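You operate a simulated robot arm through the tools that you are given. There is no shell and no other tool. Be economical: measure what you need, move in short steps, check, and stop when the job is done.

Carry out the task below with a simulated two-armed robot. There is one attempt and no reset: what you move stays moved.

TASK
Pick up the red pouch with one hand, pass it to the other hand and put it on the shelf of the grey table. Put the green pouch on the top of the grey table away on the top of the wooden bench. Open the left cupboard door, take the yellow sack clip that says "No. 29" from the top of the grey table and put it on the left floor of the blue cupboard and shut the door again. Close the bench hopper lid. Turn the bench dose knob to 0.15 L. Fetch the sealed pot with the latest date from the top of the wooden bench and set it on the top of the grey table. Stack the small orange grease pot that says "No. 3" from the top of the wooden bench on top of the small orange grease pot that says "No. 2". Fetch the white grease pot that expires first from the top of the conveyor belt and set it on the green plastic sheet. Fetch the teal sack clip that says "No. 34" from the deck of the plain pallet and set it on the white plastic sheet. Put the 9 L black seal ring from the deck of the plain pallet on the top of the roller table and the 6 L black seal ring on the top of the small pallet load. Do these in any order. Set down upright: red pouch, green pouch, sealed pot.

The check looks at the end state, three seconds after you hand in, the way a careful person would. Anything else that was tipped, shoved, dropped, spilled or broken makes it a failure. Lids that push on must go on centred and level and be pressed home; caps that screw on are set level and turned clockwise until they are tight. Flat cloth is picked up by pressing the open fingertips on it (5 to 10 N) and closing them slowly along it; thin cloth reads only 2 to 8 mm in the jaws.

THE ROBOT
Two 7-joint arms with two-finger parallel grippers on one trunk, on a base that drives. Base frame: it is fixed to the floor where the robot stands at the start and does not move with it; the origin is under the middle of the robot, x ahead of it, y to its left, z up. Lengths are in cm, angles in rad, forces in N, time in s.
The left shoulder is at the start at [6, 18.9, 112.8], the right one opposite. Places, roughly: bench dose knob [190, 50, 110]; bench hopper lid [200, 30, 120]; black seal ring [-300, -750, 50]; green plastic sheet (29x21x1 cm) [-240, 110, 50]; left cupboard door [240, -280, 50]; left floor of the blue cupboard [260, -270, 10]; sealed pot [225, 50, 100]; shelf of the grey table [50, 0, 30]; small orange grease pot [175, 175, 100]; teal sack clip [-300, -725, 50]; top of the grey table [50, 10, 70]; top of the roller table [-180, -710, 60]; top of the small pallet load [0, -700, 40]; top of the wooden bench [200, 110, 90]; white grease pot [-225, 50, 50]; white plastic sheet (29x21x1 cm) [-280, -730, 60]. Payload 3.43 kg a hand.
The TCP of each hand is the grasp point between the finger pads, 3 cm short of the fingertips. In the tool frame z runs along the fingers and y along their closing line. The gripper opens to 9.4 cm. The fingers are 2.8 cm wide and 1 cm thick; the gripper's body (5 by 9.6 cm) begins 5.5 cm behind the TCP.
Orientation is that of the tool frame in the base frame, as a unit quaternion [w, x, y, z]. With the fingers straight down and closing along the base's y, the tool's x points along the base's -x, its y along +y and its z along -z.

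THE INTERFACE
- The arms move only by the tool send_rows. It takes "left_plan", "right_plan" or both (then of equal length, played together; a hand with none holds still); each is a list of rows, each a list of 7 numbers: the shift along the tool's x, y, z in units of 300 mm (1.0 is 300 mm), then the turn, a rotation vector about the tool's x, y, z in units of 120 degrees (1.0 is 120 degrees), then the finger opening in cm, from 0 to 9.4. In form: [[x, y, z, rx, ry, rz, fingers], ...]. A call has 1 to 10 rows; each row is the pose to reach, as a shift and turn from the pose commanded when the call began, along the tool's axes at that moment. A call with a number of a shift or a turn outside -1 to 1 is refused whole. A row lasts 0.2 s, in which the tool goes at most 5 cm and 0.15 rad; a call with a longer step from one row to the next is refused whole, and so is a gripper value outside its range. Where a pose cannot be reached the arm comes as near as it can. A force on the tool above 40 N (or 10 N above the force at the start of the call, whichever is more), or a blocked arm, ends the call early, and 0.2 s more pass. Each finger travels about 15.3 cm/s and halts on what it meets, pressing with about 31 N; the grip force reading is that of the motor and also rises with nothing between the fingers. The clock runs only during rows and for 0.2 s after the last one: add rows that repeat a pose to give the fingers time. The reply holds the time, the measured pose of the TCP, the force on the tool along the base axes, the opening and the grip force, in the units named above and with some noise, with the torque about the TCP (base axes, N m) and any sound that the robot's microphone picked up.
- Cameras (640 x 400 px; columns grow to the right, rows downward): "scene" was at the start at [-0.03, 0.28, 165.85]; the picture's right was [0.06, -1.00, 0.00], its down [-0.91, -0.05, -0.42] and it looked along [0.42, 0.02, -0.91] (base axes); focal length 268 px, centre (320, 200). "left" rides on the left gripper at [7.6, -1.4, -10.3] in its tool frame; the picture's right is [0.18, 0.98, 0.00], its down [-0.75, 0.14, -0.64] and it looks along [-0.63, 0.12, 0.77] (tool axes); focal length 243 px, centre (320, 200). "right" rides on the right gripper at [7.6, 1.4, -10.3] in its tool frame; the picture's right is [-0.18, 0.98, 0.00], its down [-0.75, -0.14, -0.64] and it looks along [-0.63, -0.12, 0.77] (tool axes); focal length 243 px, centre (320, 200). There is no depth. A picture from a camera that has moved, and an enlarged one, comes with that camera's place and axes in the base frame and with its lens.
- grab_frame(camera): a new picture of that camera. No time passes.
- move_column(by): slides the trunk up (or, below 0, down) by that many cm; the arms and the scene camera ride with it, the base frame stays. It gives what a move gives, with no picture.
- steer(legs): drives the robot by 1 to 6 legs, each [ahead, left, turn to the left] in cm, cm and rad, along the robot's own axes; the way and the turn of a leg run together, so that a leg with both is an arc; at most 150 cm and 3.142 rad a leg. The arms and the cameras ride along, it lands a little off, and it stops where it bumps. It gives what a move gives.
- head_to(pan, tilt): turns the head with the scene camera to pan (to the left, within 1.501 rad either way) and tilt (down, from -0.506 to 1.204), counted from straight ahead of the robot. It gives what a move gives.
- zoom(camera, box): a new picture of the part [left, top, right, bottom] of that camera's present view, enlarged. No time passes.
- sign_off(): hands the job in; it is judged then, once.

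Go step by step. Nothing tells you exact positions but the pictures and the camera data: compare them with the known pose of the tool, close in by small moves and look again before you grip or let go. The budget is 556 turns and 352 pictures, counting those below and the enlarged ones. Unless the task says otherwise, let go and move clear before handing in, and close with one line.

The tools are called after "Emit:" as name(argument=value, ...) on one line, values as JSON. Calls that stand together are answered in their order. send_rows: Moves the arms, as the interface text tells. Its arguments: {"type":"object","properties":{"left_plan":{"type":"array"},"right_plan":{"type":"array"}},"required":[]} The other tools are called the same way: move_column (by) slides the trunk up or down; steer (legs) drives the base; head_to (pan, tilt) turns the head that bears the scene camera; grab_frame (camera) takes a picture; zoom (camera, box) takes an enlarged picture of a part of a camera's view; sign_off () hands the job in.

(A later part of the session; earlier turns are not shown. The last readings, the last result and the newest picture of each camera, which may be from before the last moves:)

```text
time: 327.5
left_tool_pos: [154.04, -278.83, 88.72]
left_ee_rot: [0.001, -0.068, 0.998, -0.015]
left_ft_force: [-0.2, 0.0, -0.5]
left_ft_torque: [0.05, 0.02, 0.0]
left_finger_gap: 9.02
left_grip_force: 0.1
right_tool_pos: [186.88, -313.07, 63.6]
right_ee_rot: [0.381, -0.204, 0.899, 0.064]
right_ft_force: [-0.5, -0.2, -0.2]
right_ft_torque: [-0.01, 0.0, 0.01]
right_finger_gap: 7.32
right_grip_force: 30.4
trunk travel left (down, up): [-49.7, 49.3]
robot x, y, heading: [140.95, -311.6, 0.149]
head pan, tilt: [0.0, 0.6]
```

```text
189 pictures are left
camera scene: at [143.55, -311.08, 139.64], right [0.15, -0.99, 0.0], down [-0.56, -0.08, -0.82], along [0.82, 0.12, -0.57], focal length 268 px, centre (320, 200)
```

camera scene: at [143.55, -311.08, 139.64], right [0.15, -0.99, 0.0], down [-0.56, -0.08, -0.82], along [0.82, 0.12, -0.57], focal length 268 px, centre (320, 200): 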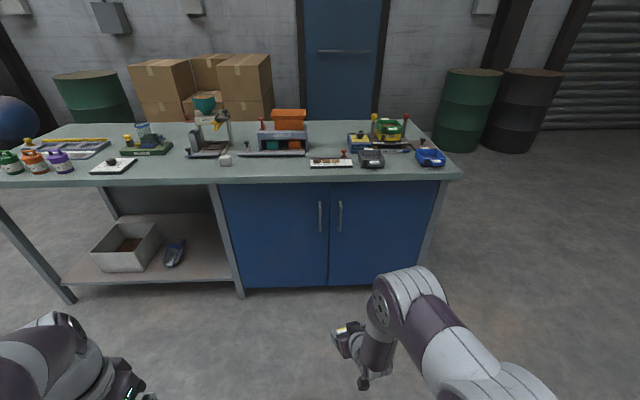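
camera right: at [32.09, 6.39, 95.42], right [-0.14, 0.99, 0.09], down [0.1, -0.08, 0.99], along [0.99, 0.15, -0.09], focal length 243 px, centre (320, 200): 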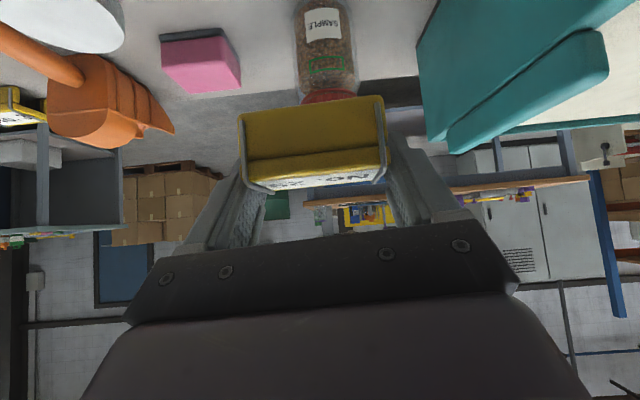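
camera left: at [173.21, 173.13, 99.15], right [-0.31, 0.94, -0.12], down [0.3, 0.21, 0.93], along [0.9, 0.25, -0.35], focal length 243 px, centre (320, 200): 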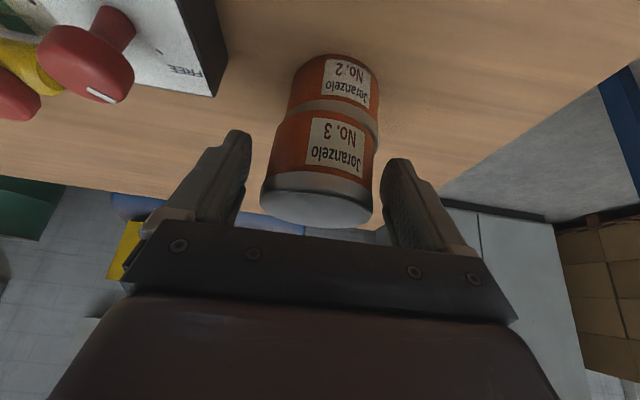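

The view is square on. I swing the left hand forward with a 75° tilt, and pull the right hand (with clip) back and right.

Emit:
send_rows(left_plan=[[-0.09, -0.06, 0.067, 0, -0.0625, 0, 7], [-0.18, -0.12, 0.133, 0, -0.125, 0, 7], [-0.27, -0.185, 0.2, 0, -0.1875, 0, 7], [-0.36, -0.247, 0.267, 0, -0.25, 0, 7], [-0.45, -0.309, 0.333, 0, -0.3125, 0, 7], [-0.54, -0.37, 0.4, 0, -0.375, 0, 7], [-0.63, -0.432, 0.467, 0, -0.4375, 0, 7], [-0.72, -0.494, 0.533, 0, -0.5, 0, 7], [-0.81, -0.555, 0.6, 0, -0.5625, 0, 7], [-0.9, -0.617, 0.667, 0, -0.625, 0, 7]], right_plan=[[0.05, -0.07, -0.05, 0, 0, 0, 5], [0.1, -0.14, -0.1, 0, 0, 0, 5], [0.15, -0.21, -0.15, 0, 0, 0, 5], [0.2, -0.28, -0.2, 0, 0, 0, 5], [0.25, -0.35, -0.25, 0, 0, 0, 5], [0.283, -0.4, -0.283, 0, 0, 0, 5], [0.283, -0.4, -0.283, 0, 0, 0, 5], [0.283, -0.4, -0.283, 0, 0, 0, 5], [0.283, -0.4, -0.283, 0, 0, 0, 5], [0.283, -0.4, -0.283, 0, 0, 0, 5]])

Emit:
grab_frame(camera="scene")

Emit:
grab_frame(camera="left")

```text
time: 329.7
left_tool_pos: [186.74, -282.34, 75.97]
left_ee_rot: [0.594, -0.05, 0.802, 0.014]
left_ft_force: [-0.9, 0.1, -0.1]
left_ft_torque: [-0.02, -0.01, -0.06]
left_finger_gap: 6.99
left_grip_force: 0.1
left hand out of reach, approached as far as the arm can: row 1, 2, 3, 4, 5, 6, 7, 8, 9, 10
right_tool_pos: [181.03, -328.57, 64.27]
right_ee_rot: [0.38, -0.205, 0.9, 0.064]
right_ft_force: [0.1, 1.0, -0.7]
right_ft_torque: [0.0, 0.0, 0.02]
right_finger_gap: 7.32
right_grip_force: 30.6
trunk travel left (down, up): [-49.7, 49.3]
robot x, y, heading: [140.87, -311.28, 0.141]
head pan, tilt: [0.0, 0.6]
```

```text
188 pictures are left
camera scene: at [143.69, -310.98, 139.63], right [0.15, -0.99, 0.0], down [-0.56, -0.08, -0.82], along [0.82, 0.12, -0.57], focal length 268 px, centre (320, 200)
```

scene: 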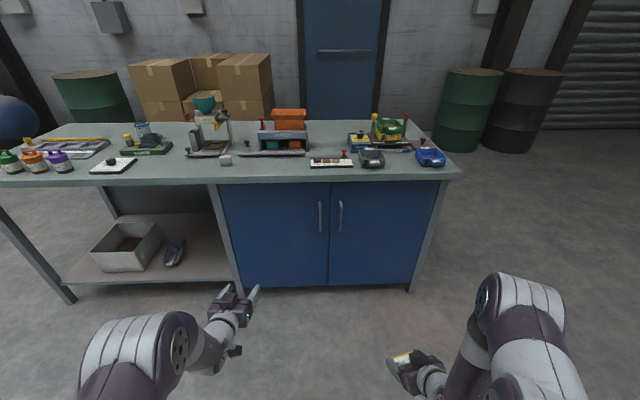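

```text
187 pictures are left
camera left: at [175.04, -285.05, 71.91], right [-0.15, 0.97, -0.21], down [-0.41, 0.14, 0.9], along [0.9, 0.22, 0.37], focal length 243 px, centre (320, 200)
```

left: 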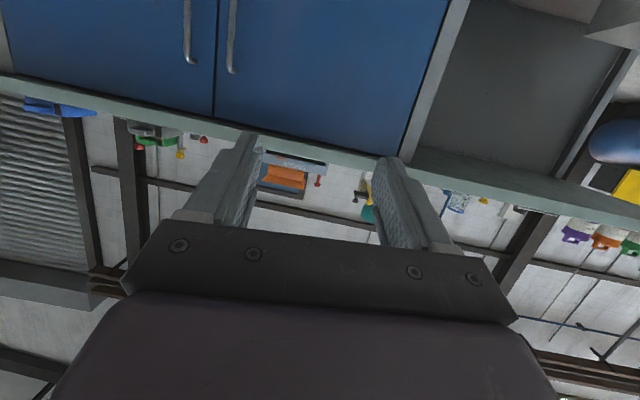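

Tilted 73°. I lower the trunk, drive so the left hand lines up with the left-door handle, stopping short.

Emit:
move_column(by=-13)

Emit:
steer(legs=[[0, -22, 0], [36, 0, 0]])

Emit:
grab_frame(camera="left")

Emit:
grab_frame(camera="scene")

```text
time: 331.3
left_tool_pos: [186.77, -282.31, 63.08]
left_ee_rot: [0.595, -0.05, 0.802, 0.013]
left_ft_force: [-0.3, -0.2, 0.5]
left_ft_torque: [-0.02, -0.04, 0.02]
left_finger_gap: 7.02
left_grip_force: 0.0
right_tool_pos: [180.96, -328.57, 51.31]
right_ee_rot: [0.381, -0.205, 0.899, 0.064]
right_ft_force: [1.1, -0.1, -0.5]
right_ft_torque: [0.0, 0.01, -0.02]
right_finger_gap: 7.3
right_grip_force: 30.5
trunk travel left (down, up): [-36.7, 62.3]
robot x, y, heading: [140.91, -311.49, 0.147]
head pan, tilt: [0.0, 0.6]
```

```text
time: 334.9
left_tool_pos: [226.16, -299.33, 63.0]
left_ee_rot: [0.594, -0.046, 0.803, 0.01]
left_ft_force: [0.8, -0.8, 0.2]
left_ft_torque: [-0.02, 0.01, 0.0]
left_finger_gap: 7.0
left_grip_force: 0.1
right_tool_pos: [219.94, -345.5, 51.22]
right_ee_rot: [0.38, -0.201, 0.9, 0.063]
right_ft_force: [0.3, 0.1, -0.5]
right_ft_torque: [0.02, -0.04, 0.04]
right_finger_gap: 7.29
right_grip_force: 30.8
trunk travel left (down, up): [-36.7, 62.3]
robot x, y, heading: [180.14, -327.84, 0.137]
head pan, tilt: [0.0, 0.6]
```

```text
186 pictures are left
camera left: at [214.3, -301.88, 58.95], right [-0.14, 0.97, -0.21], down [-0.41, 0.14, 0.9], along [0.9, 0.21, 0.37], focal length 243 px, centre (320, 200)
```

left: 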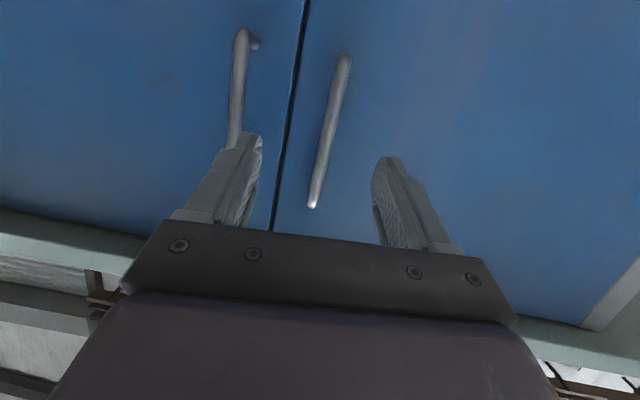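

```text
185 pictures are left
camera scene: at [182.69, -327.54, 126.64], right [0.14, -0.99, 0.0], down [-0.56, -0.08, -0.82], along [0.82, 0.11, -0.57], focal length 268 px, centre (320, 200)
```

scene: 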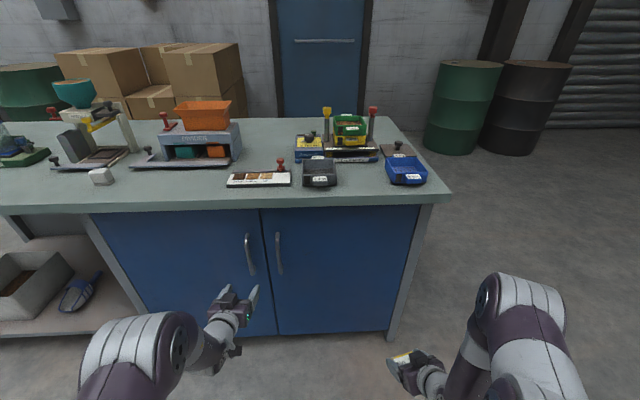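

The handle bar (238.8, −297, z 55–70) lies between the fingers. I drive 9 cm ahead and check.

Emit:
steer(legs=[[9, 0.5, 0]])

Emit:
grab_frame(camera="left")

```text
time: 336.0
left_tool_pos: [234.94, -297.48, 63.16]
left_ee_rot: [0.594, -0.045, 0.803, 0.01]
left_ft_force: [-1.4, 0.8, -0.8]
left_ft_torque: [0.0, 0.01, 0.04]
left_finger_gap: 7.03
left_grip_force: 0.0
right_tool_pos: [228.77, -343.79, 51.25]
right_ee_rot: [0.38, -0.201, 0.901, 0.062]
right_ft_force: [-0.3, -0.4, -1.6]
right_ft_torque: [0.01, 0.01, -0.02]
right_finger_gap: 7.3
right_grip_force: 30.7
trunk travel left (down, up): [-36.7, 62.3]
robot x, y, heading: [188.82, -326.3, 0.135]
head pan, tilt: [0.0, 0.6]
```

```text
184 pictures are left
camera left: at [223.13, -300.16, 58.93], right [-0.14, 0.97, -0.21], down [-0.4, 0.14, 0.9], along [0.9, 0.21, 0.37], focal length 243 px, centre (320, 200)
```

left: 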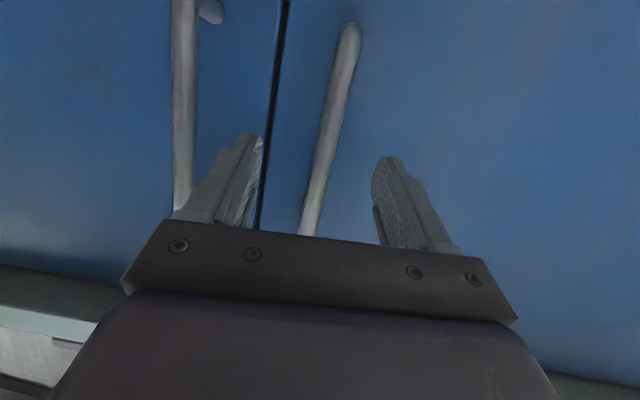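

Emit:
send_rows(left_plan=[[-0.012, 0, 0.042, 0, 0, 0, 7], [-0.025, 0, 0.083, 0, 0, 0, 7], [-0.025, 0, 0.083, 0, 0, 0, 5], [-0.025, 0, 0.083, 0, 0, 0, 3.5], [-0.025, 0, 0.083, 0, 0, 0, 2], [-0.025, 0, 0.083, 0, 0, 0, 0.8], [-0.025, 0, 0.083, 0, 0, 0, 0.8]])

Emit:
grab_frame(camera="left")

```text
time: 337.6
left_tool_pos: [237.33, -297.02, 63.08]
left_ee_rot: [0.594, -0.046, 0.803, 0.01]
left_ft_force: [-1.8, 20.8, 0.0]
left_ft_torque: [1.55, 0.41, 0.37]
left_finger_gap: 1.42
left_grip_force: 44.6
right_tool_pos: [228.88, -343.71, 51.31]
right_ee_rot: [0.381, -0.202, 0.9, 0.062]
right_ft_force: [-0.2, 0.0, -0.6]
right_ft_torque: [-0.02, 0.0, 0.0]
right_finger_gap: 7.27
right_grip_force: 30.9
trunk travel left (down, up): [-36.7, 62.3]
robot x, y, heading: [188.75, -326.48, 0.137]
head pan, tilt: [0.0, 0.6]
```

```text
183 pictures are left
camera left: at [225.54, -299.63, 58.93], right [-0.14, 0.97, -0.21], down [-0.41, 0.14, 0.9], along [0.9, 0.21, 0.37], focal length 243 px, centre (320, 200)
```

left: 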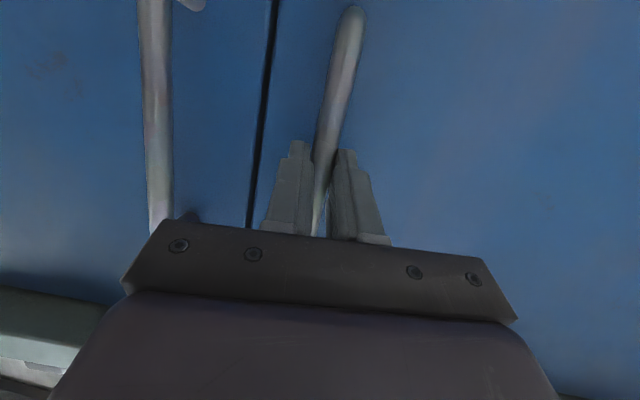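

Gripped the bar. I pull the door open along its arc by driving back in short legs.

Emit:
steer(legs=[[-7.4, 1.3, 0], [-7, 2.6, 0], [-6.5, 3.8, 0]])

Emit:
grab_frame(camera="scene")

Emit:
grab_frame(camera="left")

```text
time: 339.8
left_tool_pos: [219.64, -294.98, 63.09]
left_ee_rot: [0.593, -0.036, 0.805, 0.006]
left_ft_force: [-2.4, -3.5, 5.3]
left_ft_torque: [1.21, 0.13, 0.12]
left_finger_gap: 1.44
left_grip_force: 44.7
right_tool_pos: [210.98, -340.94, 51.22]
right_ee_rot: [0.381, -0.2, 0.9, 0.063]
right_ft_force: [0.5, -0.3, -0.4]
right_ft_torque: [0.0, -0.02, -0.04]
right_finger_gap: 7.3
right_grip_force: 30.9
trunk travel left (down, up): [-36.7, 62.3]
robot x, y, heading: [170.9, -323.35, 0.136]
head pan, tilt: [0.0, 0.6]
stopped in leg 3: the force on the tool passed its limit (the readings are from after the stop); the commanded pose is now the measured one
```

```text
182 pictures are left
camera scene: at [173.78, -323.06, 126.64], right [0.14, -0.99, 0.0], down [-0.56, -0.08, -0.83], along [0.82, 0.11, -0.56], focal length 268 px, centre (320, 200)
```

scene: 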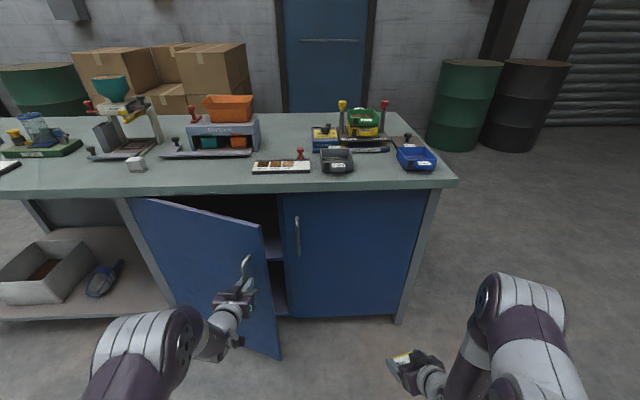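

```text
181 pictures are left
camera left: at [207.89, -297.25, 58.92], right [-0.12, 0.97, -0.21], down [-0.4, 0.14, 0.9], along [0.91, 0.19, 0.37], focal length 243 px, centre (320, 200)
```

left: 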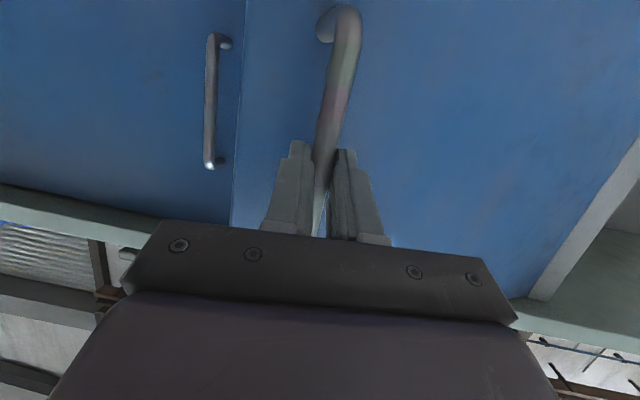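

The door is ~24° open. I continue the arc.

Emit:
steer(legs=[[-4.6, 2.9, 0]])

Emit:
steer(legs=[[-4.4, 3.5, 0]])

Emit:
steer(legs=[[-4.2, 4.8, 0]])

Emit:
grab_frame(camera="scene")

```text
time: 340.7
left_tool_pos: [214.73, -292.99, 63.21]
left_ee_rot: [0.593, -0.036, 0.805, 0.007]
left_ft_force: [-14.2, -29.0, 4.0]
left_ft_torque: [1.26, -0.6, -0.61]
left_finger_gap: 1.43
left_grip_force: 44.7
right_tool_pos: [205.98, -338.85, 51.28]
right_ee_rot: [0.382, -0.199, 0.9, 0.063]
right_ft_force: [-0.2, 0.8, -0.1]
right_ft_torque: [-0.02, -0.01, 0.01]
right_finger_gap: 7.3
right_grip_force: 30.7
trunk travel left (down, up): [-36.7, 62.3]
robot x, y, heading: [166.08, -320.75, 0.139]
head pan, tilt: [0.0, 0.6]
```

```text
time: 341.7
left_tool_pos: [209.74, -290.02, 63.05]
left_ee_rot: [0.593, -0.036, 0.805, 0.007]
left_ft_force: [-12.8, -18.2, 9.9]
left_ft_torque: [1.31, -0.38, -0.38]
left_finger_gap: 1.44
left_grip_force: 44.9
right_tool_pos: [201.0, -336.02, 51.16]
right_ee_rot: [0.383, -0.198, 0.9, 0.062]
right_ft_force: [-1.1, -0.9, -0.8]
right_ft_torque: [0.02, -0.01, 0.0]
right_finger_gap: 7.32
right_grip_force: 31.3
trunk travel left (down, up): [-36.7, 62.3]
robot x, y, heading: [161.21, -318.16, 0.136]
head pan, tilt: [0.0, 0.6]
```

```text
time: 342.7
left_tool_pos: [206.09, -287.15, 62.95]
left_ee_rot: [0.594, -0.027, 0.804, 0.004]
left_ft_force: [-7.2, -9.2, 7.0]
left_ft_torque: [1.23, -0.77, -0.2]
left_finger_gap: 1.42
left_grip_force: 44.8
right_tool_pos: [197.31, -332.79, 51.15]
right_ee_rot: [0.381, -0.198, 0.901, 0.062]
right_ft_force: [-0.1, -0.5, -0.1]
right_ft_torque: [0.04, 0.01, 0.04]
right_finger_gap: 7.33
right_grip_force: 31.4
trunk travel left (down, up): [-36.7, 62.3]
robot x, y, heading: [157.44, -314.74, 0.13]
head pan, tilt: [0.0, 0.6]
stopped in leg 1: the force on the tool passed its limit (the readings are from after the stop); the commanded pose is now the measured one
```

```text
180 pictures are left
camera scene: at [160.0, -314.9, 126.63], right [0.13, -0.99, 0.0], down [-0.56, -0.07, -0.83], along [0.82, 0.11, -0.56], focal length 268 px, centre (320, 200)
```

scene: 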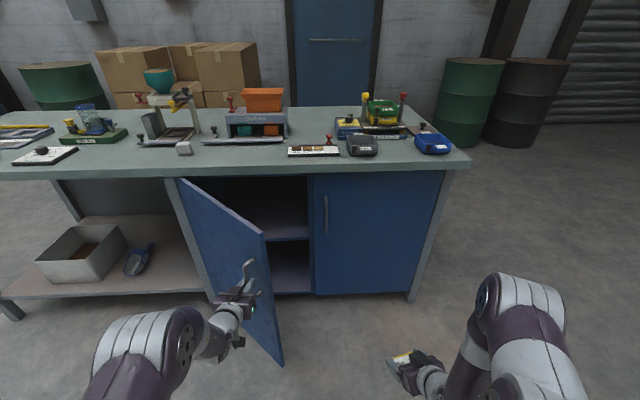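

The door is about 45° open. I release the bar, go round the door's free edge and push it from inside.

Emit:
send_rows(left_plan=[[0, 0, 0, 0, 0, 0, 3], [0, 0, 0, 0, 0, 0, 5], [0, 0, 0, 0, 0, 0, 5.5]])

Emit:
steer(legs=[[-10, 0, 0], [0, -15, 0]])

Emit:
grab_frame(camera="scene")

```text
time: 343.5
left_tool_pos: [206.06, -287.08, 62.95]
left_ee_rot: [0.592, -0.03, 0.805, 0.004]
left_ft_force: [0.4, 0.1, -1.3]
left_ft_torque: [0.02, 0.0, -0.02]
left_finger_gap: 5.51
left_grip_force: 0.2
right_tool_pos: [197.32, -332.79, 51.21]
right_ee_rot: [0.381, -0.199, 0.901, 0.061]
right_ft_force: [0.4, -0.2, 0.4]
right_ft_torque: [0.0, 0.0, -0.02]
right_finger_gap: 7.3
right_grip_force: 30.5
trunk travel left (down, up): [-36.7, 62.3]
robot x, y, heading: [157.44, -314.63, 0.136]
head pan, tilt: [0.0, 0.6]
```

```text
time: 345.6
left_tool_pos: [198.27, -303.34, 62.87]
left_ee_rot: [0.593, -0.029, 0.805, 0.003]
left_ft_force: [0.0, -0.8, 0.2]
left_ft_torque: [-0.01, -0.01, 0.02]
left_finger_gap: 5.49
left_grip_force: 0.0
right_tool_pos: [189.46, -349.04, 51.26]
right_ee_rot: [0.381, -0.197, 0.901, 0.061]
right_ft_force: [-0.3, -0.9, -0.9]
right_ft_torque: [-0.01, 0.0, 0.0]
right_finger_gap: 7.29
right_grip_force: 31.5
trunk travel left (down, up): [-36.7, 62.3]
robot x, y, heading: [149.51, -331.04, 0.132]
head pan, tilt: [0.0, 0.6]
```

```text
179 pictures are left
camera scene: at [152.29, -330.8, 126.64], right [0.13, -0.99, 0.0], down [-0.56, -0.07, -0.83], along [0.82, 0.11, -0.56], focal length 268 px, centre (320, 200)
```

scene: 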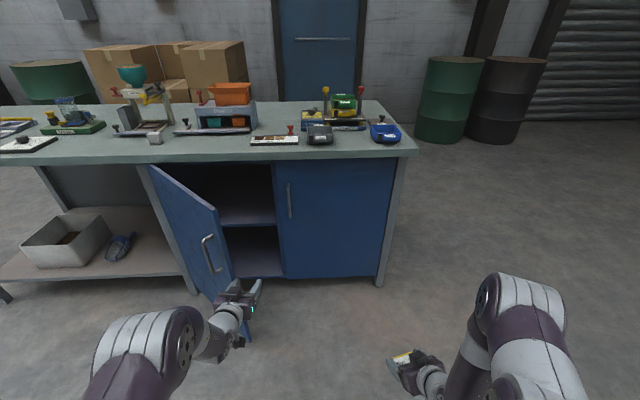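

Emit:
send_rows(left_plan=[[0, 0, 0, 0, 0, 0, 3], [0, 0, 0, 0, 0, 0, 1]])

Emit:
steer(legs=[[20, -1, 0], [0, 18, 0]])

Emit:
grab_frame(camera="scene")

```text
time: 346.2
left_tool_pos: [198.38, -303.33, 62.74]
left_ee_rot: [0.592, -0.028, 0.806, 0.002]
left_ft_force: [0.8, -0.6, 0.2]
left_ft_torque: [-0.04, 0.04, -0.01]
left_finger_gap: 0.99
left_grip_force: 0.1
right_tool_pos: [189.31, -349.0, 51.2]
right_ee_rot: [0.38, -0.198, 0.902, 0.061]
right_ft_force: [-0.5, 0.5, 0.0]
right_ft_torque: [-0.05, 0.02, -0.02]
right_finger_gap: 7.31
right_grip_force: 30.9
trunk travel left (down, up): [-36.7, 62.3]
robot x, y, heading: [149.59, -331.09, 0.128]
head pan, tilt: [0.0, 0.6]
```

```text
time: 348.3
left_tool_pos: [217.9, -298.08, 62.59]
left_ee_rot: [0.59, -0.025, 0.807, 0.002]
left_ft_force: [-0.4, -0.2, 0.5]
left_ft_torque: [0.01, 0.0, 0.01]
left_finger_gap: 1.01
left_grip_force: 0.0
right_tool_pos: [209.24, -343.45, 51.17]
right_ee_rot: [0.38, -0.198, 0.901, 0.062]
right_ft_force: [1.1, 1.0, 0.5]
right_ft_torque: [-0.01, -0.02, -0.01]
right_finger_gap: 7.29
right_grip_force: 31.1
trunk travel left (down, up): [-36.7, 62.3]
robot x, y, heading: [169.78, -325.58, 0.133]
head pan, tilt: [0.0, 0.6]
stopped in leg 2: the force on the tool passed its limit (the readings are from after the stop); the commanded pose is now the measured one
```

```text
178 pictures are left
camera scene: at [172.12, -325.31, 126.64], right [0.13, -0.99, 0.0], down [-0.56, -0.07, -0.82], along [0.82, 0.11, -0.57], focal length 268 px, centre (320, 200)
```

scene: 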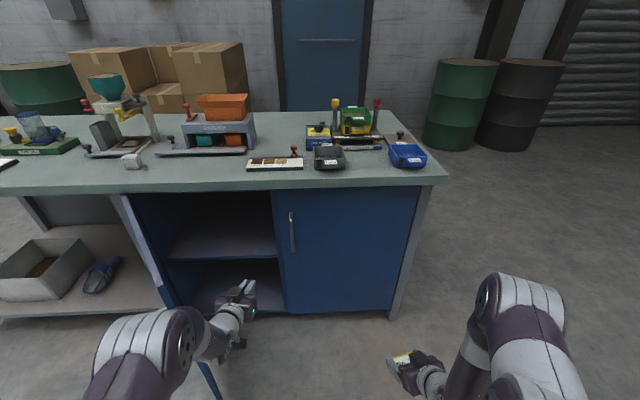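

The door swung nearly fully open. I nudge it further left to get clearance.

Emit:
steer(legs=[[0, 14, 0]])

Emit:
grab_frame(camera="scene")

```text
time: 349.4
left_tool_pos: [216.4, -290.68, 61.64]
left_ee_rot: [0.581, -0.022, 0.814, -0.004]
left_ft_force: [0.5, 1.0, 0.0]
left_ft_torque: [-0.01, -0.01, -0.01]
left_finger_gap: 0.99
left_grip_force: 0.1
right_tool_pos: [208.16, -335.57, 51.17]
right_ee_rot: [0.38, -0.198, 0.901, 0.062]
right_ft_force: [-0.8, 0.3, -0.5]
right_ft_torque: [0.0, 0.0, 0.04]
right_finger_gap: 7.31
right_grip_force: 30.6
trunk travel left (down, up): [-36.7, 62.3]
robot x, y, heading: [168.11, -317.77, 0.132]
head pan, tilt: [0.0, 0.6]
stopped in leg 1: the robot was blocked; the commanded pose is now the measured one
```

```text
177 pictures are left
camera scene: at [171.14, -317.31, 126.63], right [0.13, -0.99, 0.0], down [-0.56, -0.07, -0.82], along [0.82, 0.11, -0.57], focal length 268 px, centre (320, 200)
```

scene: 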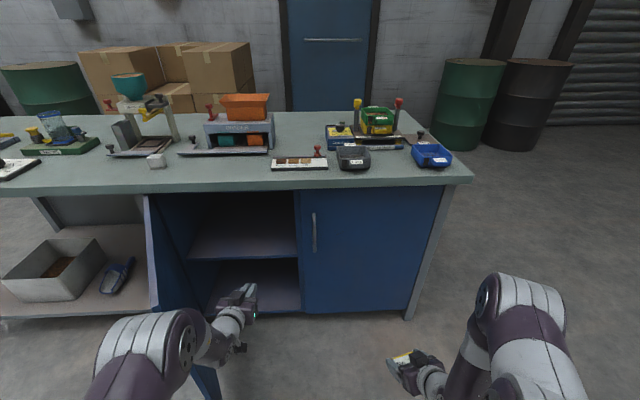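

Emit:
head_to(pan=0.6, tilt=0.8)

Emit:
grab_frame(camera="scene")

```text
time: 350.4
left_tool_pos: [216.35, -290.87, 61.64]
left_ee_rot: [0.581, -0.022, 0.814, -0.004]
left_ft_force: [0.2, -0.6, 0.3]
left_ft_torque: [-0.02, 0.0, 0.01]
left_finger_gap: 1.0
left_grip_force: 0.1
right_tool_pos: [208.11, -335.53, 51.31]
right_ee_rot: [0.381, -0.198, 0.901, 0.061]
right_ft_force: [0.7, -0.3, 0.0]
right_ft_torque: [0.01, 0.0, -0.02]
right_finger_gap: 7.28
right_grip_force: 30.8
trunk travel left (down, up): [-36.7, 62.3]
robot x, y, heading: [168.24, -317.8, 0.133]
head pan, tilt: [0.6, 0.799]
```

```text
176 pictures are left
camera scene: at [168.3, -313.11, 124.95], right [0.67, -0.75, 0.0], down [-0.53, -0.48, -0.7], along [0.52, 0.47, -0.72], focal length 268 px, centre (320, 200)
```

scene: 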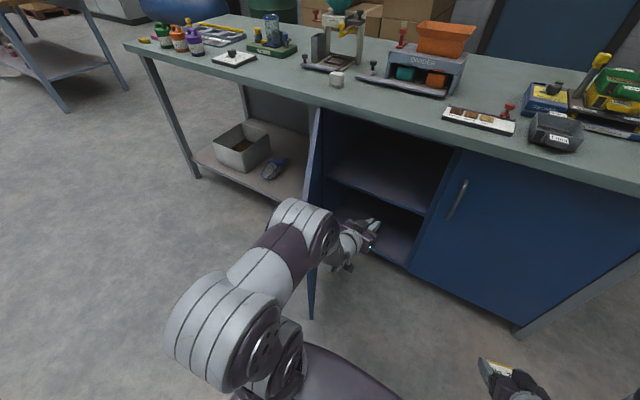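

Emit:
zoom(camera="scene", box=[220, 90, 420, 330])

Emit:
grab_frame(camera="left")

```text
1.67 times, centred on (320, 210) of scene
camera zoom: at [168.3, -313.11, 124.95], right [0.67, -0.75, 0.0], down [-0.53, -0.48, -0.7], along [0.52, 0.47, -0.72], focal length 446 px, centre (320, 183)
```

zoom: 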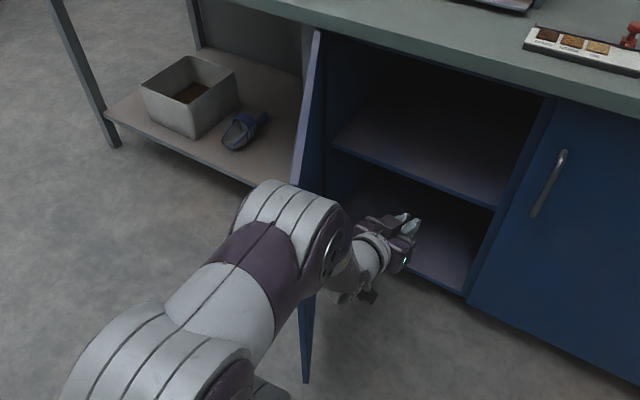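

```text
174 pictures are left
camera left: at [204.29, -292.65, 57.98], right [-0.09, 0.97, -0.21], down [-0.37, 0.16, 0.92], along [0.93, 0.16, 0.34], focal length 243 px, centre (320, 200)
```

left: 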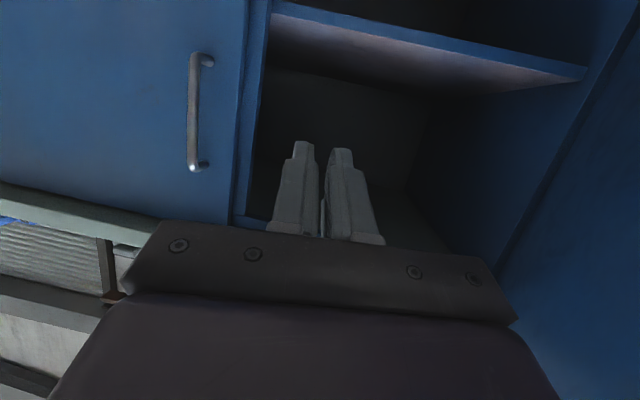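

The forearm was pushing the door's free end. I back up 13 cm so the hand itself pushes near the end, and move left.

Emit:
steer(legs=[[-13, 0, 0], [0, 16, 0]])

Emit:
steer(legs=[[0, 14, 0]])

Emit:
grab_frame(camera="scene")

```text
time: 352.8
left_tool_pos: [201.45, -276.27, 61.65]
left_ee_rot: [0.582, -0.022, 0.813, -0.004]
left_ft_force: [0.3, 0.2, 0.4]
left_ft_torque: [0.0, -0.02, -0.03]
left_finger_gap: 0.98
left_grip_force: 0.0
right_tool_pos: [193.27, -321.13, 51.34]
right_ee_rot: [0.38, -0.198, 0.901, 0.061]
right_ft_force: [-0.8, 0.2, -0.2]
right_ft_torque: [0.01, 0.02, 0.02]
right_finger_gap: 7.28
right_grip_force: 30.9
trunk travel left (down, up): [-36.7, 62.3]
robot x, y, heading: [153.35, -303.12, 0.127]
head pan, tilt: [0.6, 0.799]
```

```text
time: 354.1
left_tool_pos: [199.72, -262.88, 61.74]
left_ee_rot: [0.582, -0.02, 0.813, -0.005]
left_ft_force: [-0.2, -0.7, -0.4]
left_ft_torque: [0.02, -0.01, 0.0]
left_finger_gap: 0.97
left_grip_force: 0.1
right_tool_pos: [191.32, -307.71, 51.23]
right_ee_rot: [0.38, -0.196, 0.902, 0.06]
right_ft_force: [-0.2, 0.5, 0.3]
right_ft_torque: [-0.01, -0.01, -0.03]
right_finger_gap: 7.32
right_grip_force: 31.0
trunk travel left (down, up): [-36.7, 62.3]
robot x, y, heading: [152.01, -289.61, 0.127]
head pan, tilt: [0.6, 0.799]
```

```text
173 pictures are left
camera scene: at [151.63, -284.98, 124.95], right [0.66, -0.75, 0.0], down [-0.54, -0.48, -0.7], along [0.52, 0.46, -0.72], focal length 268 px, centre (320, 200)
```

scene: 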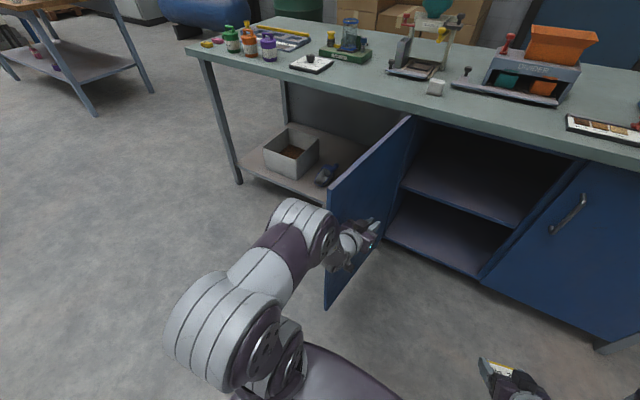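

The door is now ~95° open. One more nudge.

Emit:
steer(legs=[[0, 12, 0]])

Emit:
grab_frame(camera="scene")

```text
time: 355.2
left_tool_pos: [198.82, -255.69, 61.7]
left_ee_rot: [0.58, -0.005, 0.815, -0.01]
left_ft_force: [0.9, -1.1, 0.1]
left_ft_torque: [0.05, -0.01, 0.1]
left_finger_gap: 1.0
left_grip_force: 0.1
right_tool_pos: [190.32, -299.42, 51.21]
right_ee_rot: [0.38, -0.195, 0.902, 0.061]
right_ft_force: [0.2, 0.1, -1.2]
right_ft_torque: [0.01, -0.02, -0.04]
right_finger_gap: 7.29
right_grip_force: 31.8
trunk travel left (down, up): [-36.7, 62.3]
robot x, y, heading: [150.55, -281.35, 0.123]
head pan, tilt: [0.6, 0.799]
stopped in leg 1: the force on the tool passed its limit (the readings are from after the stop); the commanded pose is now the measured one
```

```text
172 pictures are left
camera scene: at [150.62, -276.87, 124.95], right [0.66, -0.75, 0.0], down [-0.54, -0.48, -0.7], along [0.52, 0.46, -0.72], focal length 268 px, centre (320, 200)
```

scene: 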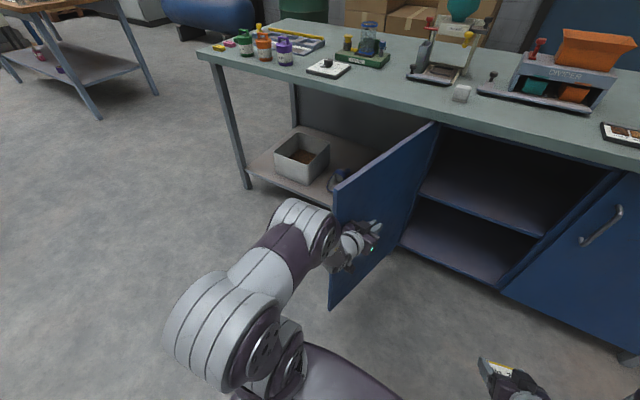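

Door ~105° open. I move right, retract the left arm, and turn to the insertion.

Emit:
steer(legs=[[0, -22, 0.03]])

Emit:
send_rows(left_plan=[[-0.014, 0.02, -0.095, 0, 0.06, 0, 1], [-0.028, 0.04, -0.19, 0, 0.12, 0, 1], [-0.042, 0.06, -0.285, 0, 0.18, 0, 1], [-0.056, 0.09, -0.38, 0, 0.24, 0, 1], [-0.07, 0.12, -0.475, 0, 0.3, 0, 1], [-0.084, 0.15, -0.57, 0, 0.36, 0, 1], [-0.098, 0.18, -0.665, 0, 0.42, 0, 1], [-0.112, 0.21, -0.76, 0, 0.48, 0, 1], [-0.126, 0.24, -0.855, 0, 0.54, 0, 1], [-0.14, 0.267, -0.95, 0, 0.6, 0, 1]])

Emit:
head_to(pan=0.0, tilt=0.7)

Emit:
grab_frame(camera="scene")

```text
time: 356.9
left_tool_pos: [201.1, -276.21, 61.65]
left_ee_rot: [0.58, -0.013, 0.815, -0.004]
left_ft_force: [0.7, -0.4, 0.2]
left_ft_torque: [-0.01, -0.02, 0.01]
left_finger_gap: 0.99
left_grip_force: 0.1
right_tool_pos: [193.81, -320.4, 51.28]
right_ee_rot: [0.38, -0.206, 0.899, 0.065]
right_ft_force: [0.1, -0.4, -0.6]
right_ft_torque: [0.01, -0.02, -0.03]
right_finger_gap: 7.27
right_grip_force: 31.0
trunk travel left (down, up): [-36.7, 62.3]
robot x, y, heading: [153.69, -303.32, 0.146]
head pan, tilt: [0.6, 0.799]
```

```text
time: 359.1
left_tool_pos: [175.38, -268.23, 74.81]
left_ee_rot: [-0.01, -0.01, 1.0, -0.01]
left_ft_force: [0.3, 0.1, 0.6]
left_ft_torque: [-0.01, 0.01, -0.02]
left_finger_gap: 1.02
left_grip_force: 0.1
right_tool_pos: [193.66, -320.38, 51.27]
right_ee_rot: [0.381, -0.206, 0.899, 0.065]
right_ft_force: [0.1, 0.3, -0.7]
right_ft_torque: [0.01, -0.01, -0.01]
right_finger_gap: 7.29
right_grip_force: 31.4
trunk travel left (down, up): [-36.7, 62.3]
robot x, y, heading: [153.43, -303.05, 0.146]
head pan, tilt: [0.6, 0.799]
```

```text
time: 360.1
left_tool_pos: [175.58, -268.3, 74.8]
left_ee_rot: [-0.008, -0.008, 1.0, -0.012]
left_ft_force: [0.1, -0.2, -0.4]
left_ft_torque: [-0.02, -0.01, -0.01]
left_finger_gap: 1.03
left_grip_force: 0.1
right_tool_pos: [193.73, -320.32, 51.24]
right_ee_rot: [0.379, -0.206, 0.9, 0.065]
right_ft_force: [0.4, 0.3, 0.0]
right_ft_torque: [-0.03, -0.04, -0.02]
right_finger_gap: 7.29
right_grip_force: 31.1
trunk travel left (down, up): [-36.7, 62.3]
robot x, y, heading: [153.43, -303.14, 0.147]
head pan, tilt: [0.0, 0.7]
```

```text
171 pictures are left
camera scene: at [155.97, -302.75, 125.77], right [0.15, -0.99, 0.0], down [-0.64, -0.09, -0.76], along [0.76, 0.11, -0.64], focal length 268 px, centre (320, 200)
```

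scene: 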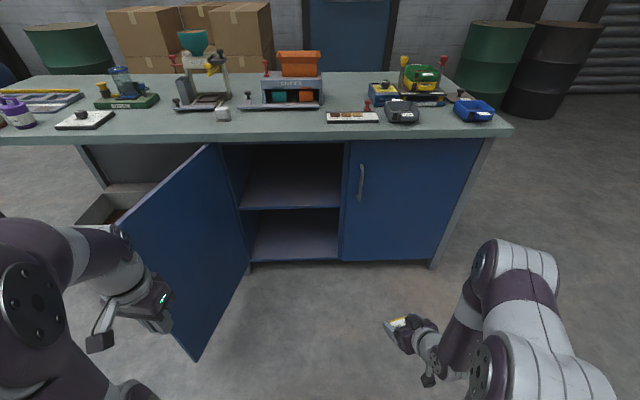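

The floor of the left bay is at about z≈14. I bring the right hand to the middle, then lower the trunk.

Emit:
send_rows(right_plan=[[-0.02, 0.1, 0.02, 0, 0, 0, 5], [-0.045, 0.21, 0.045, 0, 0, 0, 5], [-0.07, 0.32, 0.07, 0, 0, 0, 5], [-0.09, 0.43, 0.09, 0, 0, 0, 5], [-0.115, 0.54, 0.115, 0, 0, 0, 5], [-0.14, 0.65, 0.14, 0, 0, 0, 5], [-0.16, 0.76, 0.16, 0, 0, 0, 5], [-0.185, 0.87, 0.185, 0, 0, 0, 5], [-0.205, 0.967, 0.205, 0, 0, 0, 5]])

Emit:
move_column(by=-27)

Emit:
grab_frame(camera="right")

Emit:
grab_frame(camera="scene")

```text
time: 362.1
left_tool_pos: [175.44, -268.17, 74.76]
left_ee_rot: [-0.009, -0.009, 1.0, -0.012]
left_ft_force: [0.3, 0.0, -0.3]
left_ft_torque: [0.02, -0.01, 0.01]
left_finger_gap: 1.0
left_grip_force: 0.1
right_tool_pos: [189.5, -290.14, 50.13]
right_ee_rot: [0.379, -0.205, 0.9, 0.065]
right_ft_force: [0.7, 0.4, 0.3]
right_ft_torque: [-0.01, -0.01, 0.02]
right_finger_gap: 7.32
right_grip_force: 31.5
trunk travel left (down, up): [-36.7, 62.3]
robot x, y, heading: [153.6, -303.02, 0.144]
head pan, tilt: [0.0, 0.7]
```

```text
time: 364.5
left_tool_pos: [175.52, -268.19, 48.72]
left_ee_rot: [-0.009, -0.008, 1.0, -0.012]
left_ft_force: [1.0, -0.6, 0.6]
left_ft_torque: [-0.03, 0.01, -0.02]
left_finger_gap: 0.99
left_grip_force: 0.0
right_tool_pos: [189.56, -290.18, 24.12]
right_ee_rot: [0.38, -0.207, 0.899, 0.065]
right_ft_force: [-1.1, -6.8, 18.8]
right_ft_torque: [-0.98, 2.58, 0.91]
right_finger_gap: 7.31
right_grip_force: 30.9
trunk travel left (down, up): [-10.5, 88.5]
robot x, y, heading: [153.63, -303.14, 0.148]
head pan, tilt: [0.0, 0.7]
stopped: the force on the tool passed its limit (the readings are from after the stop); the commanded pose is now the measured one
```

```text
170 pictures are left
camera right: at [177.33, -294.36, 25.9], right [-0.3, 0.95, 0.09], down [0.11, -0.06, 0.99], along [0.95, 0.31, -0.09], focal length 243 px, centre (320, 200)
```

right: 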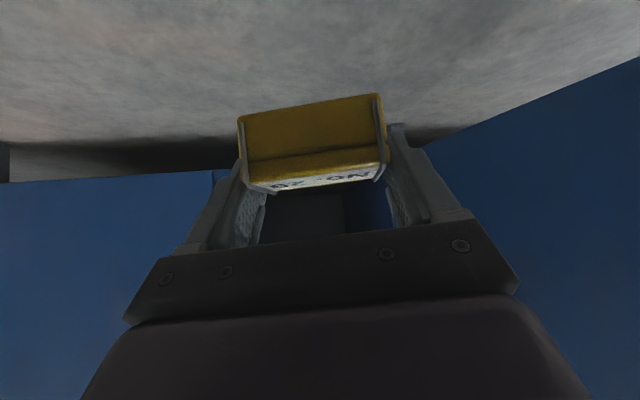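

```text
169 pictures are left
camera scene: at [155.92, -302.78, 99.59], right [0.15, -0.99, 0.0], down [-0.64, -0.09, -0.77], along [0.76, 0.11, -0.64], focal length 268 px, centre (320, 200)
```

scene: 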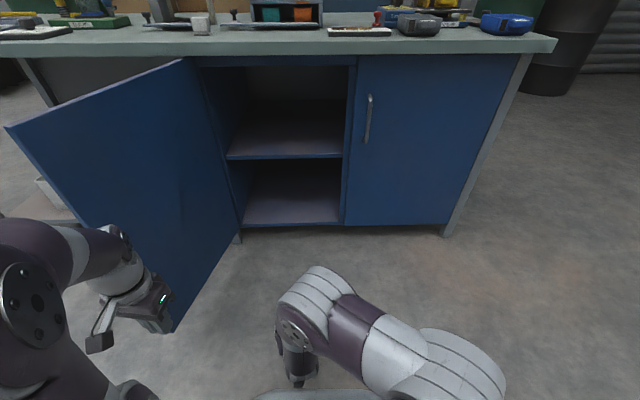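

The camera of the right hand touched the robot's own base. I raise the trunk 6 cm and extend the right hand forward.

Emit:
move_column(by=6)

Emit:
send_rows(right_plan=[[-0.07, -0.015, 0.07, 0, 0, 0, 5], [-0.14, -0.03, 0.14, 0, 0, 0, 5], [-0.21, -0.045, 0.21, 0, 0, 0, 5], [-0.28, -0.062, 0.28, 0, 0, 0, 5], [-0.32, -0.07, 0.32, 0, 0, 0, 5]])

Emit:
grab_frame(camera="right")

Emit:
grab_frame(camera="scene")

```text
time: 365.5
left_tool_pos: [175.48, -268.29, 54.44]
left_ee_rot: [-0.009, -0.009, 1.0, -0.011]
left_ft_force: [0.1, -0.6, -1.4]
left_ft_torque: [0.04, 0.0, -0.04]
left_finger_gap: 0.98
left_grip_force: 0.0
right_tool_pos: [189.49, -290.23, 30.03]
right_ee_rot: [0.379, -0.207, 0.9, 0.064]
right_ft_force: [-0.3, -0.2, -0.6]
right_ft_torque: [-0.02, 0.0, 0.03]
right_finger_gap: 7.3
right_grip_force: 30.1
trunk travel left (down, up): [-16.5, 82.5]
robot x, y, heading: [153.47, -303.23, 0.144]
head pan, tilt: [0.0, 0.7]
```

```text
time: 366.7
left_tool_pos: [175.4, -268.32, 54.67]
left_ee_rot: [-0.01, -0.009, 1.0, -0.011]
left_ft_force: [-0.4, 0.5, 0.8]
left_ft_torque: [0.01, 0.01, -0.01]
left_finger_gap: 1.01
left_grip_force: 0.1
right_tool_pos: [202.97, -286.31, 30.31]
right_ee_rot: [0.38, -0.207, 0.899, 0.066]
right_ft_force: [-0.7, 0.5, -0.7]
right_ft_torque: [0.0, 0.0, -0.01]
right_finger_gap: 7.31
right_grip_force: 31.1
trunk travel left (down, up): [-16.5, 82.5]
robot x, y, heading: [153.69, -303.15, 0.148]
head pan, tilt: [0.0, 0.7]
```

```text
168 pictures are left
camera right: at [190.82, -290.48, 31.99], right [-0.3, 0.95, 0.09], down [0.11, -0.06, 0.99], along [0.95, 0.31, -0.09], focal length 243 px, centre (320, 200)
```

right: 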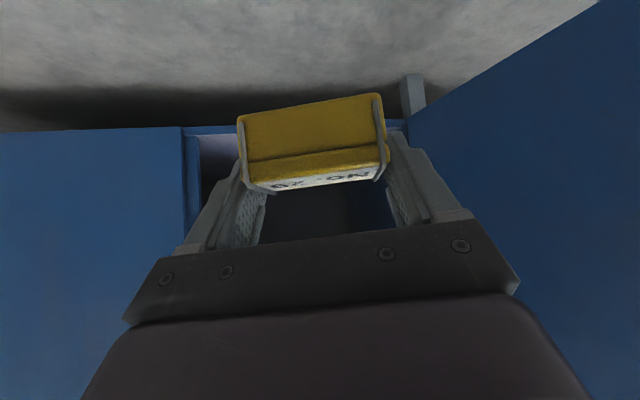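

```text
167 pictures are left
camera scene: at [155.98, -302.75, 105.57], right [0.15, -0.99, 0.0], down [-0.64, -0.09, -0.76], along [0.76, 0.11, -0.64], focal length 268 px, centre (320, 200)
```

scene: 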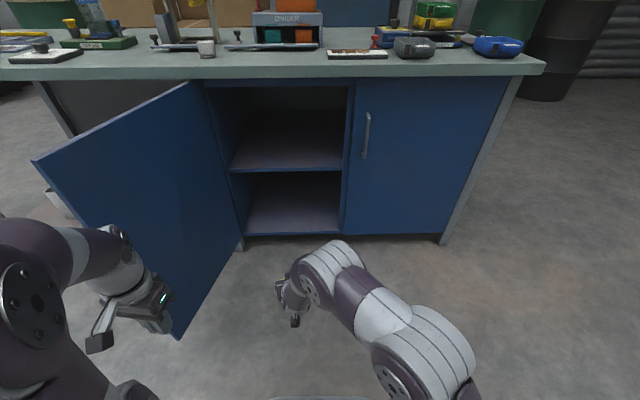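

Emit:
zoom(camera="scene", box=[200, 160, 500, 400])

```text
1.67 times, centred on (350, 280) of scene
camera zoom: at [155.98, -302.75, 105.57], right [0.15, -0.99, 0.0], down [-0.64, -0.09, -0.76], along [0.76, 0.11, -0.64], focal length 446 px, centre (270, 67)
```

zoom: 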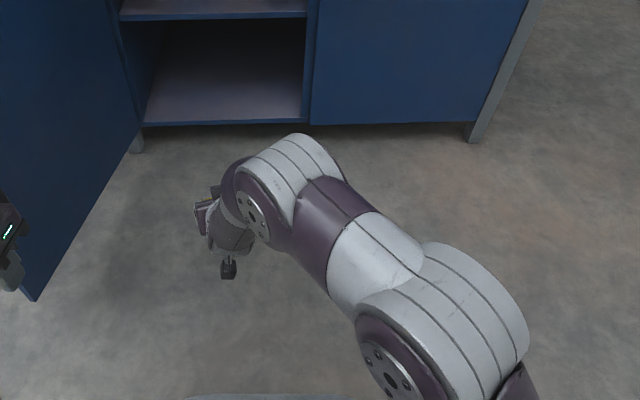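

The wrist bulb would hit the middle shelf at 45° tilt, so I tilt the hand further to ~70° before entering.

Emit:
send_rows(right_plan=[[0, 0, 0, 0, -0.053, 0, 5], [0, 0, 0, 0, -0.106, 0, 5], [0, 0, 0, 0, -0.159, 0, 5], [0, 0, 0, 0, -0.21, 0, 5]])

Emit:
grab_frame(camera="scene")

Emit:
grab_frame(camera="right")

```text
time: 367.7
left_tool_pos: [175.41, -268.36, 54.64]
left_ee_rot: [-0.01, -0.009, 1.0, -0.011]
left_ft_force: [0.3, 0.8, 0.6]
left_ft_torque: [-0.02, -0.03, 0.02]
left_finger_gap: 1.03
left_grip_force: 0.0
right_tool_pos: [202.89, -286.37, 30.29]
right_ee_rot: [0.567, -0.188, 0.795, 0.109]
right_ft_force: [0.8, 0.3, -1.0]
right_ft_torque: [-0.02, 0.0, -0.01]
right_finger_gap: 7.31
right_grip_force: 31.3
trunk travel left (down, up): [-16.5, 82.5]
robot x, y, heading: [154.02, -303.22, 0.15]
head pan, tilt: [0.0, 0.7]
```

```text
165 pictures are left
camera scene: at [155.98, -302.75, 105.57], right [0.15, -0.99, 0.0], down [-0.64, -0.09, -0.76], along [0.76, 0.11, -0.64], focal length 268 px, centre (320, 200)
```

scene: 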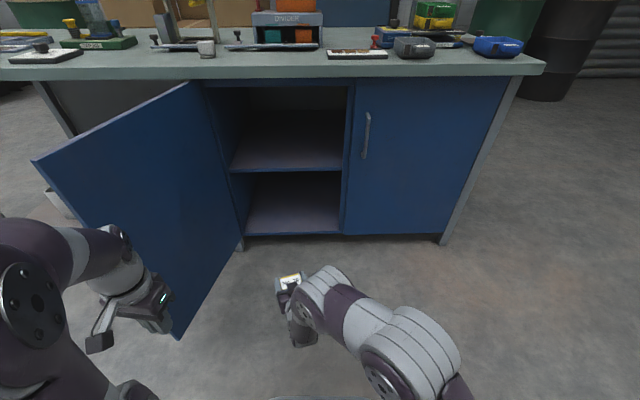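

```text
164 pictures are left
camera right: at [191.1, -290.5, 26.48], right [-0.36, 0.92, 0.13], down [-0.28, -0.24, 0.93], along [0.89, 0.3, 0.34], focal length 243 px, centre (320, 200)
```

right: 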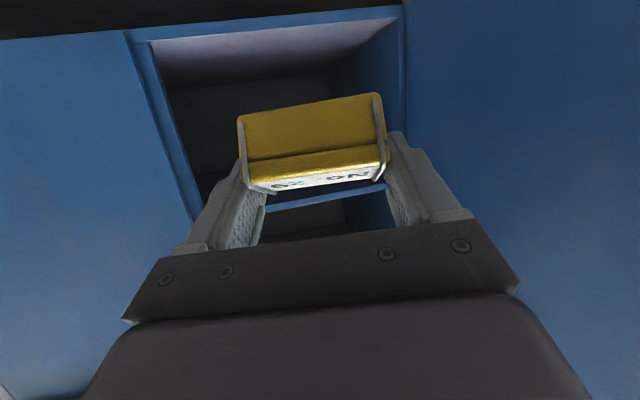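

I yaw the right hand 20° to the right so its wrist lies less to the right, and pull the left hand in.

Emit:
send_rows(right_plan=[[0, 0, 0, 0.052, 0.002, 0.019, 5], [0, 0, 0, 0.105, 0.004, 0.037, 5], [0, 0, 0, 0.157, 0.007, 0.056, 5], [0, 0, 0, 0.157, 0.007, 0.056, 5]], left_plan=[[0.06, -0.08, -0.03, 0, 0, 0, 1], [0.12, -0.16, -0.06, 0, 0, 0, 1], [0.18, -0.24, -0.1, 0, 0, 0, 1], [0.24, -0.32, -0.14, 0, 0, 0, 1]])

Emit:
grab_frame(camera="scene")

Emit:
grab_frame(camera="right")

```text
time: 368.7
left_tool_pos: [171.54, -276.9, 56.58]
left_ee_rot: [-0.01, -0.009, 1.0, -0.012]
left_ft_force: [-0.1, -0.2, 0.2]
left_ft_torque: [0.0, -0.01, 0.0]
left_finger_gap: 1.0
left_grip_force: 0.0
left hand out of reach, approached as far as the arm can: row 3, 4
right_tool_pos: [202.69, -286.45, 30.16]
right_ee_rot: [0.576, -0.047, 0.816, 0.008]
right_ft_force: [-1.1, -0.1, -0.6]
right_ft_torque: [-0.03, 0.01, -0.02]
right_finger_gap: 7.3
right_grip_force: 30.7
trunk travel left (down, up): [-16.5, 82.5]
robot x, y, heading: [153.76, -303.0, 0.15]
head pan, tilt: [0.0, 0.7]
```

```text
163 pictures are left
camera scene: at [155.99, -302.73, 105.57], right [0.15, -0.99, 0.0], down [-0.64, -0.09, -0.76], along [0.76, 0.11, -0.64], focal length 268 px, centre (320, 200)
```

scene: 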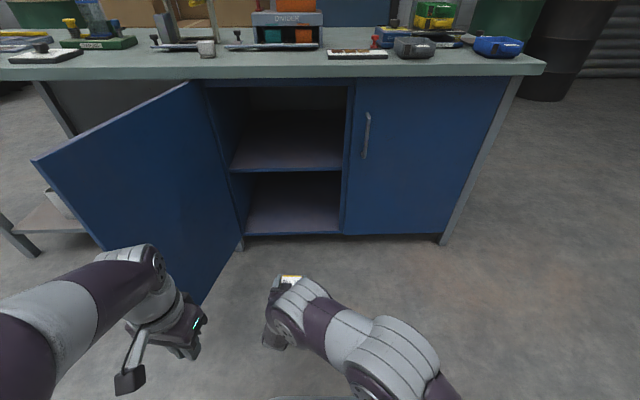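

```text
162 pictures are left
camera right: at [190.41, -286.32, 26.45], right [-0.02, 0.99, 0.13], down [-0.34, -0.13, 0.93], along [0.94, -0.02, 0.34], focal length 243 px, centre (320, 200)
```

right: 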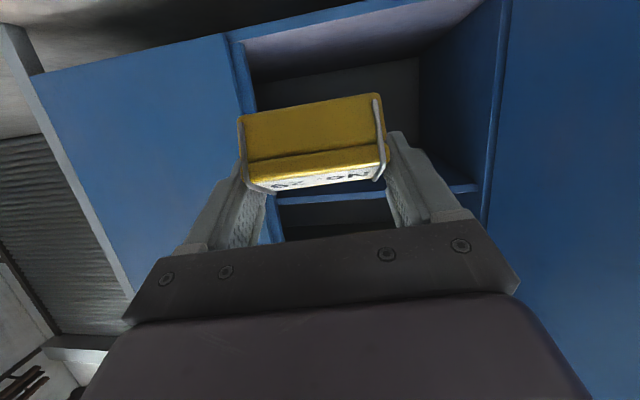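

The left arm would hit the opened door there. Instead I reach across: right hand further left and yawed left again, so the robot can stay right of the door.

Emit:
send_rows(right_plan=[[0, 0.09, -0.005, -0.031, -0.001, -0.011, 5], [0, 0.18, -0.01, -0.063, -0.003, -0.022, 5], [-0.004, 0.27, -0.02, -0.094, -0.004, -0.034, 5], [-0.006, 0.36, -0.025, -0.126, -0.006, -0.045, 5], [-0.008, 0.433, -0.03, -0.157, -0.007, -0.056, 5]], left_plan=[[-0.0, 0.08, 0.03, 0, 0, 0, 1], [-0.0, 0.16, 0.06, 0, 0, 0, 1], [-0.0, 0.22, 0.09, 0, 0, 0, 1], [0, 0.22, 0.09, 0, 0, 0, 1], [0, 0.22, 0.09, 0, 0, 0, 1]])

Emit:
grab_frame(camera="scene")

```text
time: 369.9
left_tool_pos: [171.29, -270.39, 53.71]
left_ee_rot: [-0.01, -0.009, 1.0, -0.011]
left_ft_force: [1.2, 0.4, 1.1]
left_ft_torque: [0.04, -0.05, -0.02]
left_finger_gap: 1.0
left_grip_force: 0.1
right_tool_pos: [200.79, -273.65, 30.09]
right_ee_rot: [0.567, -0.187, 0.795, 0.108]
right_ft_force: [-0.6, 0.8, -0.4]
right_ft_torque: [0.0, -0.01, -0.03]
right_finger_gap: 7.31
right_grip_force: 30.7
trunk travel left (down, up): [-16.5, 82.5]
robot x, y, heading: [153.45, -303.14, 0.148]
head pan, tilt: [0.0, 0.7]
```

```text
161 pictures are left
camera scene: at [155.98, -302.75, 105.57], right [0.15, -0.99, 0.0], down [-0.64, -0.09, -0.76], along [0.76, 0.11, -0.64], focal length 268 px, centre (320, 200)
```

scene: 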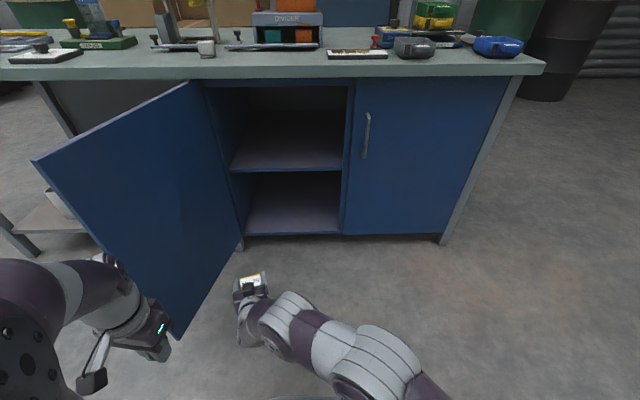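

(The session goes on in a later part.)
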